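You operate a simulated robot arm through the tools that you are given. There is no shell and no other tool. Be economical: measure what you need, move in short steps, check, and stop when the job is done.

The job below is to be done with a simulated robot arm. You get a single attempt, and the scene is never put back.

TASK
Put one of the black stoppers from the vice end of the tool bench on the stop card.

It is judged by the outcome, as a careful person would: the job done as asked, and still so three seconds after it is handed in. It fails if anything else is knocked over, pushed out of place, dropped, spilled or broken. A push-on lid holds only when it is set on centred and level and pressed home; a screw cap is set on level and turned clockwise until tight.

THE ROBOT
A 6-joint arm with a two-finger parallel gripper, fixed in place. Base frame: the origin is at the foot of the arm, x ahead of it, y to its left, z up; the work surface is at about z = 870. Readings come in mm, rad, newtons and seconds.
With the tool pointing down near the work surface it reaches from about 260 to 680 mm from the base axis. Its first joint turns from -1.152 to 1.152 rad. Payload 2.9 kg.
Tool frame: the origin (TCP) lies between the finger pads and is the grasp point; the fingertips stand 30 mm ahead of it; z points along the fingers, y is the line along which they close. Largest opening 110 mm; finger width 20, thickness 10; the body of the gripper, 48 by 112 mm, starts 55 mm behind the TCP.
Orientation is told as [roll, pitch, yaw] about the base's x, y, z axes, in that order, counted from this pose: with the fingers straight down and closing along the base's y, the tool's x points along the base's -x, its y along +y and its z along -z.

THE INTERFACE
- The arm moves only by the tool step_arm. Its argument "motion" is text: rows parted by semicolons, each of 5 numbers parted by spaces: the shift along the base's x, y, z in units of 40 mm (1.0 is 40 mm), then the turn about the base's z in units of 5 degrees (1.0 is 5 degrees), then the opening, from 0 (shut) to 1 (fully open). In form: dx dy dz twist jaw; .... A call has 1 to 20 rows; each row shifts and turns the commanded pose from where the row before left it. A call with a number of a shift or a turn outside -1 to 1 is refused whole. Rows are played at 5 a second. More than 50 mm and 0.15 rad between two rows, or a gripper value outside its range, and nothing of the call is played. A pose out of reach is approached as far as the arm can. The call stops where the force on the tool passes 40 N (or 10 N more than at its start, if that is more) or the arm is blocked; 0.2 s more then pass. The fingers move at their own pace (about 108 mm/s each) and stop on an object; they squeeze with about 41 N. The grip force told is the motor's: it shows also when the fingers shut on nothing. Time passes only in rows, and 0.2 s behind the last, so rows that do not move let the fingers close. It gives the time, the measured TCP pose, the force on the tool (base axes), the opening and the grip force at its end, in the units of the frame above (readings bear some noise).
- Cameras (640 x 400 px; columns grow to the right, rows downward): "scene" is fixed at [81.5, 446.4, 1369.6]; the picture's right is [-0.65, -0.76, 0.00], its down [-0.54, 0.46, -0.71] and it looks along [0.54, -0.46, -0.71] (base axes); focal length 336 px, centre (320, 200). "wrist" rides on the gripper at [-36, 0, -57] in the tool frame; the picture's right is [0.00, -1.00, 0.00], its down [0.97, 0.00, -0.24] and it looks along [0.24, 0.00, 0.97] (tool axes); focal length 218 px, centre (320, 200). There is no depth. A picture from a camera that has moved, and an enlarged one, comes with that camera's place and axes in the base frame and with its lens.
- grab_frame(camera): a new picture of that camera. No time passes.
- enlarge(camera, box): a new picture of the part [left, top, right, bottom] of that camera's present view, enlarged. No time passes.
- sign_off(): hands the job in; it is judged then, once.

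Work in short steps. Places have to be worked out from the pictures, the camera data and where the tool is seen: move nearer, look again, correct. Check each grasp and each placing, and mend what went wrong. You have 90 turns and 46 pictures in all, those below and enlarged ones among them. Open the gripper and draw the arm clear of the work before you hand the job in, unless the task says otherwise; then end with one line.

The tools are called by a JSON object that holds its "name" and its "arguments". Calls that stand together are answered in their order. step_arm: Moves the arm, as the interface text tells. Its arguments: {"type":"object","properties":{"motion":{"type":"string"}},"required":["motion"]} The other tools are called the same way: grab_frame (camera) takes a picture; enlarge (camera, box) takes an enlarged picture of a part of a camera's view; sign_off () hands the job in.

At the start:

```text
time_s: 0.0
tool_pos: [492.2, 188.3, 1084.5]
ee_rot: [0.0, 0.0, 0.0]
force: [-0.2, 0.2, -0.3]
gripper_width: 109.7
grasp_force: 0.0
```

scene: 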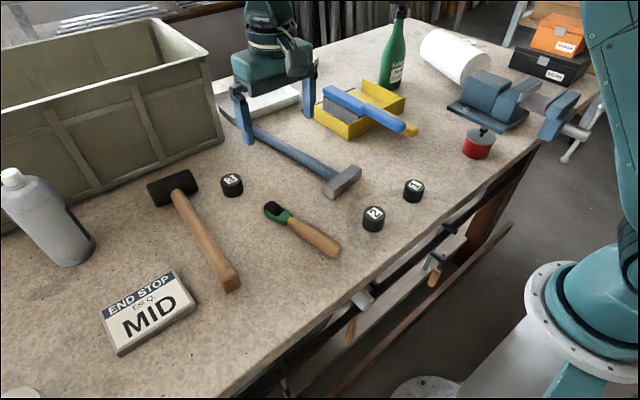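
wrist: 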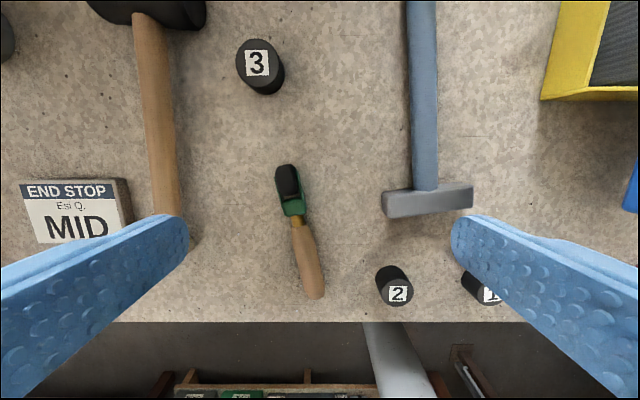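

I see three black stoppers (1, 2, 3), a vice at the far right and an "END STOP" card; I'll look closer at the stoppers and the card.

{"name": "enlarge", "arguments": {"camera": "scene", "box": [340, 120, 500, 250]}}

{"name": "enlarge", "arguments": {"camera": "scene", "box": [80, 160, 260, 370]}}

```text
3.08 times, centred on (420, 185) of scene
camera zoom: at [81.5, 446.4, 1369.6], right [-0.65, -0.76, 0.0], down [-0.54, 0.46, -0.71], along [0.54, -0.46, -0.71], focal length 1036 px, centre (12, 246)
```

zoom: 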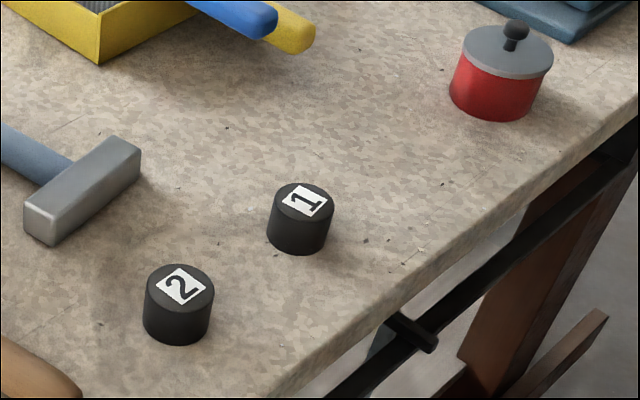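

```text
1.90 times, centred on (170, 265) of scene
camera zoom: at [81.5, 446.4, 1369.6], right [-0.65, -0.76, 0.0], down [-0.54, 0.46, -0.71], along [0.54, -0.46, -0.71], focal length 641 px, centre (606, 76)
```

zoom: 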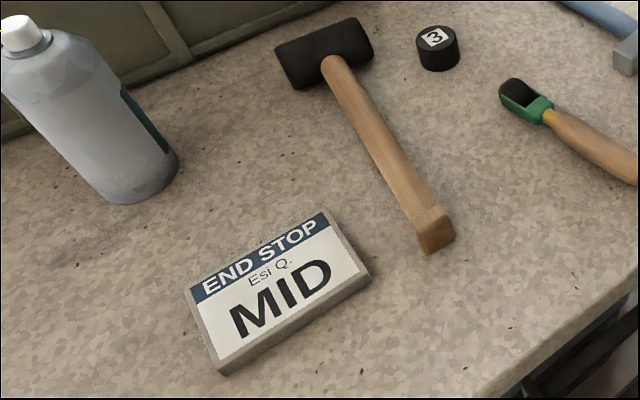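

Stoppers 1 and 2 are the pair at the vice end, and number 1 is nearest the vice at about (344, -31), roughly 35 mm high. The card sits at about (440, 485). I'll move above stopper 1 at a safe height and look again.

{"name": "step_arm", "arguments": {"motion": "-0.617 -0.915 0 0 0.75; -0.617 -0.915 0 0 0.75; -0.617 -0.915 0 0 0.75; -0.617 -0.915 0 0 0.75; -0.617 -0.915 0 0 0.75; -0.617 -0.915 0 0 0.75; 0 0 -1 0 0.75; 0 0 -1 0 0.75; 0 0 0 0 0.75"}}

{"name": "grab_frame", "arguments": {"camera": "wrist"}}

{"name": "grab_frame", "arguments": {"camera": "scene"}}

```text
time_s: 2.0
tool_pos: [344.1, -34.7, 1003.7]
ee_rot: [0.001, 0.001, -0.001]
force: [0.4, 0.0, -0.2]
gripper_width: 82.4
grasp_force: 0.2
```

```text
41 pictures are left
camera wrist: at [380.9, -34.7, 1060.8], right [0.0, -1.0, 0.0], down [-0.97, 0.0, 0.24], along [-0.24, 0.0, -0.97], focal length 218 px, centre (320, 200)
```

wrist: 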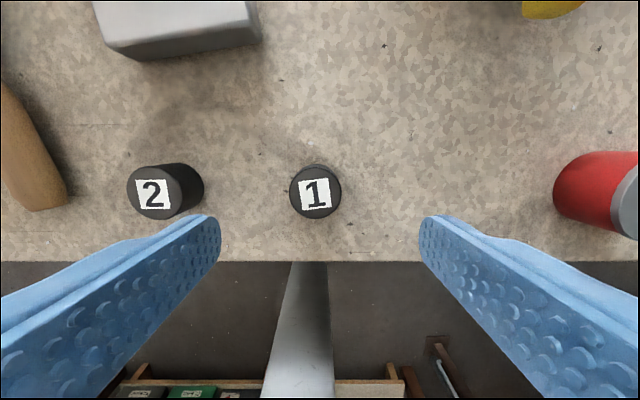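

```text
40 pictures are left
```

scene: 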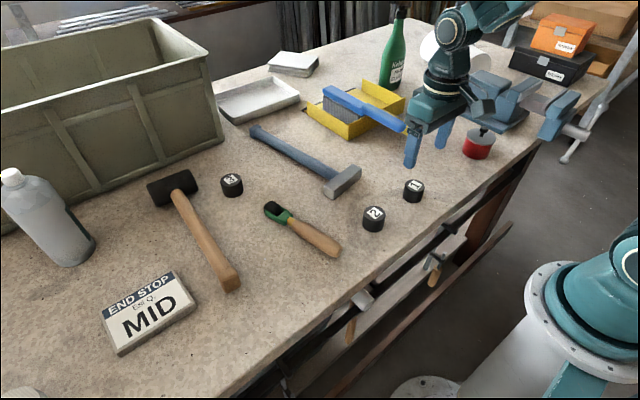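

The arm had hidden a white slab and a tray behind it. I'll check that neither is another card.

{"name": "enlarge", "arguments": {"camera": "scene", "box": [200, 30, 360, 130]}}

```text
4.00 times, centred on (280, 80) of scene
camera zoom: at [81.5, 446.4, 1369.6], right [-0.65, -0.76, 0.0], down [-0.54, 0.46, -0.71], along [0.54, -0.46, -0.71], focal length 1346 px, centre (480, 680)
```

zoom: 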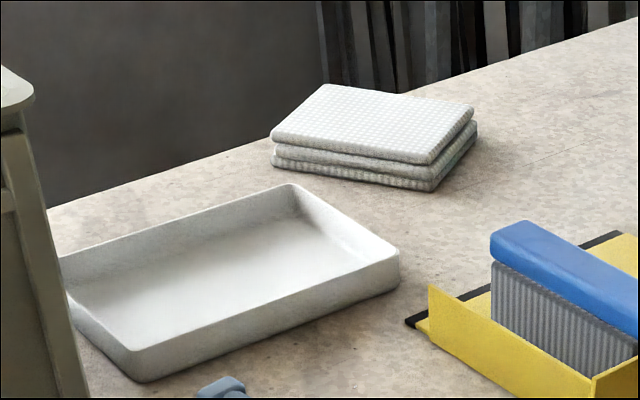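

Those are only a tray and folded cloths, so the END STOP card is the target. Stopper 1 is at about (348, -31) with a diameter of about 39 mm, so I'll descend with the fingertips just above the table.

{"name": "step_arm", "arguments": {"motion": "0.1 0.08 -0.6 0 0.75; 0 0 -0.6 0 0.75; 0 0 -0.6 0 0.75; 0 0 -0.4 0 0.75; 0 0 -0.2 0 0.75; 0 0 0 0 0.75"}}

{"name": "grab_frame", "arguments": {"camera": "scene"}}

{"name": "grab_frame", "arguments": {"camera": "wrist"}}

```text
time_s: 3.4
tool_pos: [346.3, -28.1, 907.0]
ee_rot: [0.001, 0.0, -0.001]
force: [0.3, 0.0, -0.5]
gripper_width: 82.7
grasp_force: 0.1
```

```text
38 pictures are left
```

scene: 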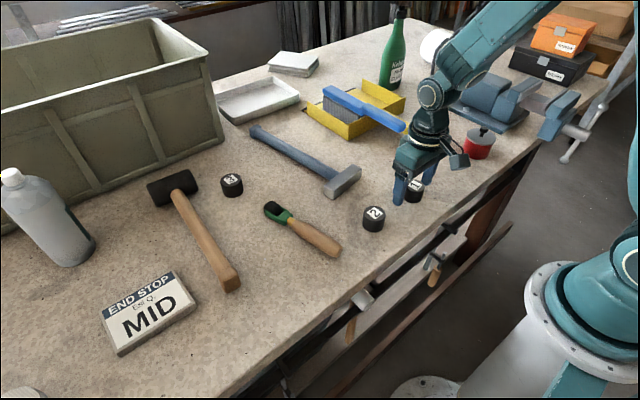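

```text
37 pictures are left
camera wrist: at [384.1, -29.7, 964.6], right [0.0, -1.0, 0.0], down [-0.97, 0.0, 0.24], along [-0.24, 0.0, -0.97], focal length 218 px, centre (320, 200)
```

wrist: 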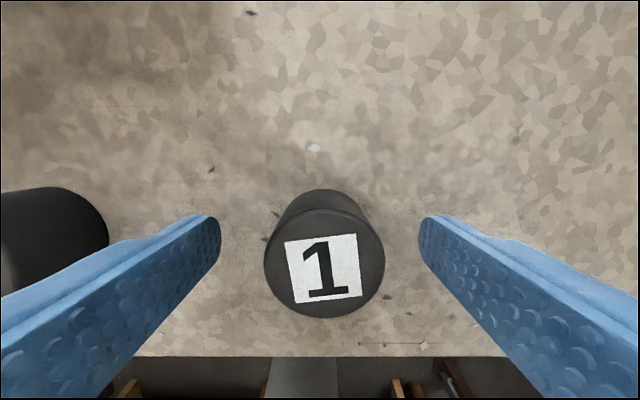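

The stopper is centred between the fingers at about (348, -31) with its top near z 903. I'll trim slightly and close.

{"name": "step_arm", "arguments": {"motion": "0.03 -0.04 -0.07 0 0.75; 0 0 0 0 0.3; 0 0 0 0 0.15; 0 0 0 0 0.15; 0 0 0 0 0.15"}}

```text
time_s: 4.6
tool_pos: [347.0, -29.1, 904.8]
ee_rot: [0.001, 0.002, 0.0]
force: [-0.3, 0.1, 0.6]
gripper_width: 38.9
grasp_force: 40.7
```

The fingers hold the stopper at 38.9 mm opening. I'll lift it and check the grip.

{"name": "step_arm", "arguments": {"motion": "0 0 0.3 0 0.15; 0 0 0.8 0 0.15; 0 0 1 0 0.15; 0 0 1 0 0.15; 0 0 0.9 0 0.15; 0 0 0 0 0.15"}}

{"name": "grab_frame", "arguments": {"camera": "wrist"}}

{"name": "grab_frame", "arguments": {"camera": "scene"}}

```text
time_s: 6.0
tool_pos: [346.0, -29.2, 1066.1]
ee_rot: [0.001, 0.0, -0.001]
force: [1.3, 0.0, -0.8]
gripper_width: 38.8
grasp_force: 40.9
```

```text
36 pictures are left
camera wrist: at [383.2, -30.0, 1124.1], right [0.0, -1.0, 0.0], down [-0.97, 0.0, 0.24], along [-0.24, 0.0, -0.97], focal length 218 px, centre (320, 200)
```

wrist: 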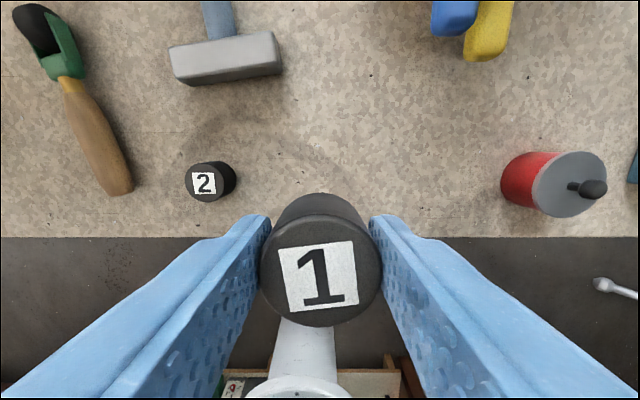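

```text
35 pictures are left
```

scene: 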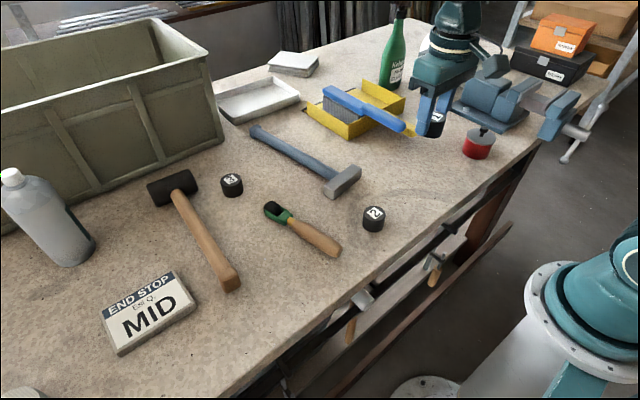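

It is held level. I'll carry it at this height to just short of the card and look.

{"name": "step_arm", "arguments": {"motion": "0.19 0.95 0 0 0.15; 0.19 0.95 0 0 0.15; 0.19 0.95 0 0 0.15; 0.19 0.95 0 0 0.15; 0.19 0.95 0 0 0.15; 0.19 0.95 0 0 0.15; 0.19 0.95 0 0 0.15; 0.19 0.95 0 0 0.15; 0.19 0.95 0 0 0.15; 0.19 0.95 0 0 0.15; 0.19 0.95 0 0 0.15; 0.19 0.95 0 0 0.15; 0 0 0 0 0.15"}}

{"name": "grab_frame", "arguments": {"camera": "wrist"}}

{"name": "grab_frame", "arguments": {"camera": "scene"}}

```text
time_s: 8.8
tool_pos: [440.0, 426.5, 1064.5]
ee_rot: [0.002, 0.0, 0.0]
force: [0.2, 0.5, 0.3]
gripper_width: 38.7
grasp_force: 41.0
```

```text
34 pictures are left
camera wrist: at [477.4, 425.2, 1121.3], right [0.0, -1.0, 0.0], down [-0.97, 0.0, 0.24], along [-0.24, 0.0, -0.97], focal length 218 px, centre (320, 200)
```

wrist: 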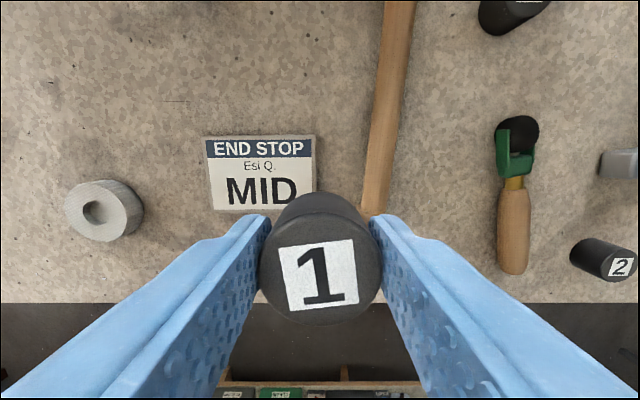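

```text
33 pictures are left
```

scene: 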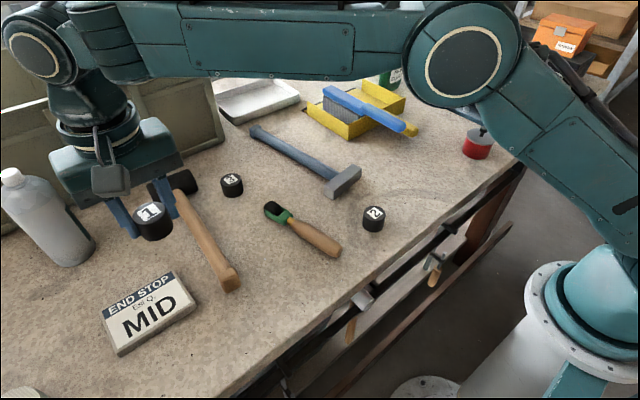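

The card centre works out at about (448, 488), about 115 x 85 mm, with its neighbours well clear. I'll move over it and descend to about z 945.

{"name": "step_arm", "arguments": {"motion": "0.1 0.75 0 0 0.15; 0.08 0.75 0 0 0.15; 0 0 -0.8 0 0.15; 0 0 -0.8 0 0.15; 0 0 -0.8 0 0.15; 0 0 -0.5 0 0.15; 0 0 0 0 0.15"}}

{"name": "grab_frame", "arguments": {"camera": "scene"}}

{"name": "grab_frame", "arguments": {"camera": "wrist"}}

```text
time_s: 10.4
tool_pos: [460.0, 492.1, 954.8]
ee_rot: [-0.001, 0.002, 0.0]
force: [0.3, 0.2, 0.0]
gripper_width: 38.9
grasp_force: 41.1
out of reach, approached as far as the arm can: row 2, 3, 4, 5, 6
```

```text
32 pictures are left
```

scene: 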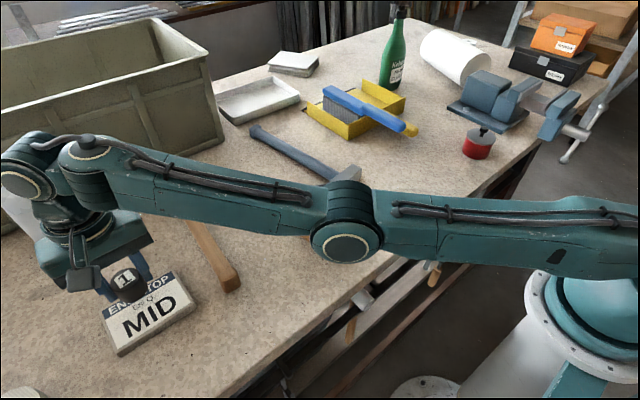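

```text
31 pictures are left
camera wrist: at [497.2, 491.3, 1012.6], right [0.0, -1.0, 0.0], down [-0.97, 0.0, 0.24], along [-0.24, 0.0, -0.97], focal length 218 px, centre (320, 200)
```

wrist: 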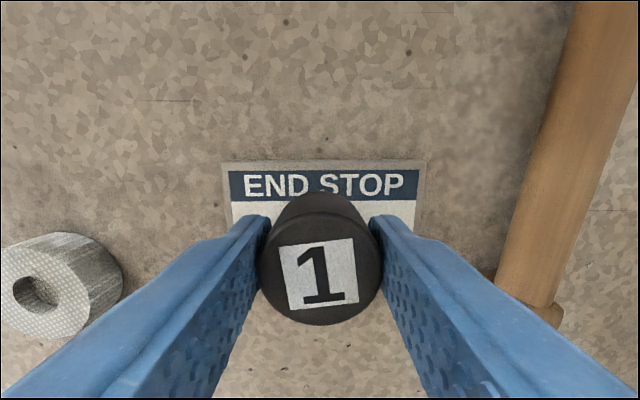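

The stopper hovers over the card's far half, because the arm hit its reach limit and stands about 12 mm off the command. I'll pull the commanded pose slightly inward.

{"name": "step_arm", "arguments": {"motion": "-0.2 -0.1 0 0 0.15; 0 0 0 0 0.15; 0 0 0 0 0.15"}}

```text
time_s: 11.2
tool_pos: [458.1, 494.6, 957.1]
ee_rot: [0.001, -0.001, 0.001]
force: [0.6, -0.7, -0.3]
gripper_width: 39.1
grasp_force: 41.2
out of reach, approached as far as the arm can: row 1
```

It is still at the limit. I'll pull further in toward the base, over the card's middle.

{"name": "step_arm", "arguments": {"motion": "-0.3 -0.3 0 0 0.15; 0 0 0 0 0.15; 0 0 0 0 0.15"}}

```text
time_s: 12.0
tool_pos: [445.0, 483.3, 958.5]
ee_rot: [0.001, 0.002, 0.0]
force: [0.4, 1.2, -1.3]
gripper_width: 38.9
grasp_force: 40.8
```

Now it is in reach at (445, 483), over the card's middle. I'll lower it by 26 mm.

{"name": "step_arm", "arguments": {"motion": "0 0 -0.3 0 0.15; 0 0 -0.35 0 0.15; 0 0 0 0 0.15"}}

{"name": "enlarge", "arguments": {"camera": "scene", "box": [60, 220, 220, 370]}}

{"name": "grab_frame", "arguments": {"camera": "wrist"}}

```text
time_s: 12.8
tool_pos: [444.3, 482.0, 931.2]
ee_rot: [0.0, 0.001, -0.001]
force: [-0.1, -0.5, 0.2]
gripper_width: 38.9
grasp_force: 41.4
```

```text
2.67 times, centred on (140, 295) of scene
camera zoom: at [81.5, 446.4, 1369.6], right [-0.65, -0.76, 0.0], down [-0.54, 0.46, -0.71], along [0.54, -0.46, -0.71], focal length 897 px, centre (800, -53)
```

zoom: 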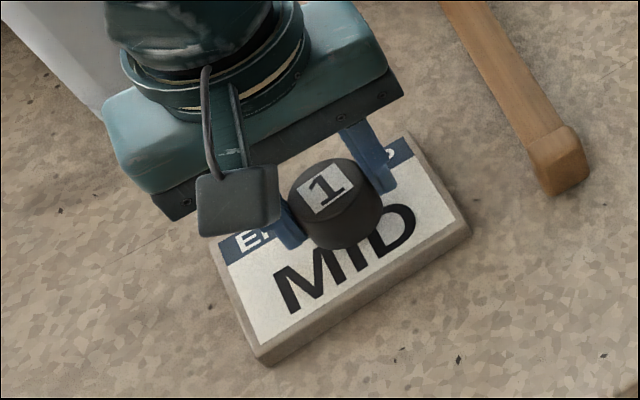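

```text
29 pictures are left
camera wrist: at [482.2, 481.0, 988.8], right [0.0, -1.0, 0.0], down [-0.97, 0.0, 0.24], along [-0.24, 0.0, -0.97], focal length 218 px, centre (320, 200)
```

wrist: 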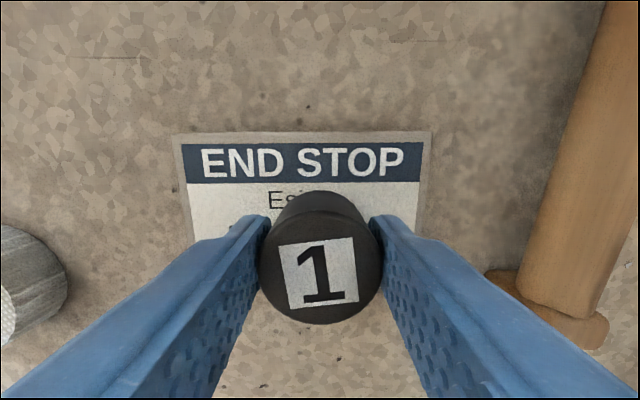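

It is well placed over the card and a few mm above it. I'll step down gently while watching the force.

{"name": "step_arm", "arguments": {"motion": "0 0 -0.05 0 0.15; 0 0 -0.05 0 0.15; 0 0 0 0 0.15"}}

```text
time_s: 13.6
tool_pos: [445.2, 482.9, 927.5]
ee_rot: [0.0, 0.0, -0.001]
force: [0.1, 0.4, -0.8]
gripper_width: 38.8
grasp_force: 40.9
```

No contact yet, so I'll go on.

{"name": "step_arm", "arguments": {"motion": "0 0 -0.05 0 0.15; 0 0 -0.05 0 0.15; 0 0 0 0 0.15"}}

```text
time_s: 14.4
tool_pos: [445.6, 483.5, 924.0]
ee_rot: [-0.001, 0.0, -0.001]
force: [0.5, 0.2, -0.3]
gripper_width: 38.7
grasp_force: 40.7
```

Still no contact.

{"name": "step_arm", "arguments": {"motion": "0 0 -0.04 0 0.15; 0 0 -0.04 0 0.15; 0 0 0 0 0.15"}}

```text
time_s: 15.2
tool_pos: [445.2, 482.3, 921.2]
ee_rot: [0.002, -0.002, 0.0]
force: [0.5, -0.3, 2.4]
gripper_width: 38.8
grasp_force: 40.6
```

The force is 2.4 N upward, which may be first contact. I'll take one more tiny step to confirm.

{"name": "step_arm", "arguments": {"motion": "0 0 -0.03 0 0.15; 0 0 0 0 0.15"}}

```text
time_s: 15.8
tool_pos: [446.0, 484.0, 919.6]
ee_rot: [0.001, -0.002, 0.001]
force: [-0.9, 0.2, 9.6]
gripper_width: 39.1
grasp_force: 41.1
```

Contact is confirmed at 9.6 N, so the stopper sits on the card. I'll ease up 1 mm and open.

{"name": "step_arm", "arguments": {"motion": "0 0 0.02 0 0.15; 0 0 0 0 0.4; 0 0 0 0 0.55; 0 0 0 0 0.6; 0 0 0 0 0.6"}}

{"name": "grab_frame", "arguments": {"camera": "wrist"}}

```text
time_s: 17.0
tool_pos: [443.7, 481.7, 920.8]
ee_rot: [0.001, 0.001, 0.001]
force: [-0.8, 0.0, -0.4]
gripper_width: 65.8
grasp_force: 0.1
```

```text
28 pictures are left
camera wrist: at [481.7, 481.6, 977.7], right [0.0, -1.0, 0.0], down [-0.97, 0.0, 0.24], along [-0.24, 0.0, -0.97], focal length 218 px, centre (320, 200)
```

wrist: 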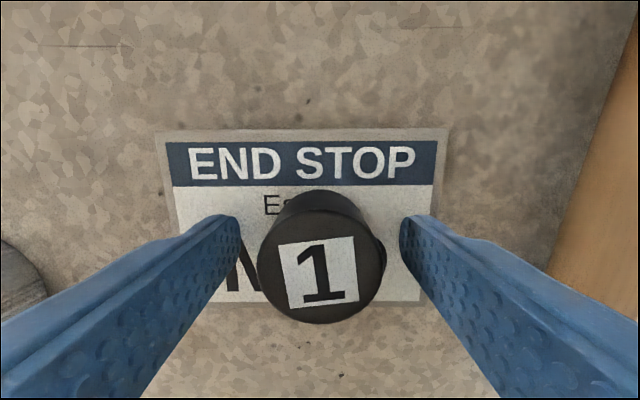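

The stopper is released and upright on the card. I'll retreat straight up with a slight pull inward once high, then back toward the middle.

{"name": "step_arm", "arguments": {"motion": "0 0 0.4 0 0.6; 0 0 0.6 0 0.6; -0.1 -0.1 0.8 0 0.6; -0.2 -0.2 0.9 0 0.6; -0.2 -0.4 0.9 0 0.6; 0 -1 0.3 0 0.6; 0 -1 0 0 0.6; 0 -1 0 0 0.6; 0 -1 0 0 0.6; 0 -1 0 0 0.6; 0 -1 0 0 0.6; 0 -1 0 0 0.6; 0 0 0 0 0.6"}}

{"name": "grab_frame", "arguments": {"camera": "scene"}}

```text
time_s: 19.8
tool_pos: [423.6, 172.4, 1079.2]
ee_rot: [0.0, 0.001, -0.001]
force: [0.1, 0.8, 0.3]
gripper_width: 66.0
grasp_force: 0.0
```

```text
27 pictures are left
```

scene: 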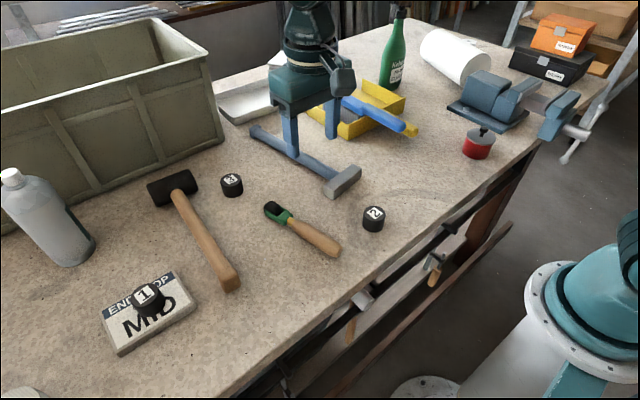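

Stopper 1 stands upright on the END STOP card, everything else is in place, and the arm is clear. I'm handing it in.

{"name": "sign_off", "arguments": {}}

```text
The job is handed in.
```

Black stopper 1, the one nearest the vice, is standing upright on the END STOP card; nothing else was disturbed, and the gripper is open and clear of the work.
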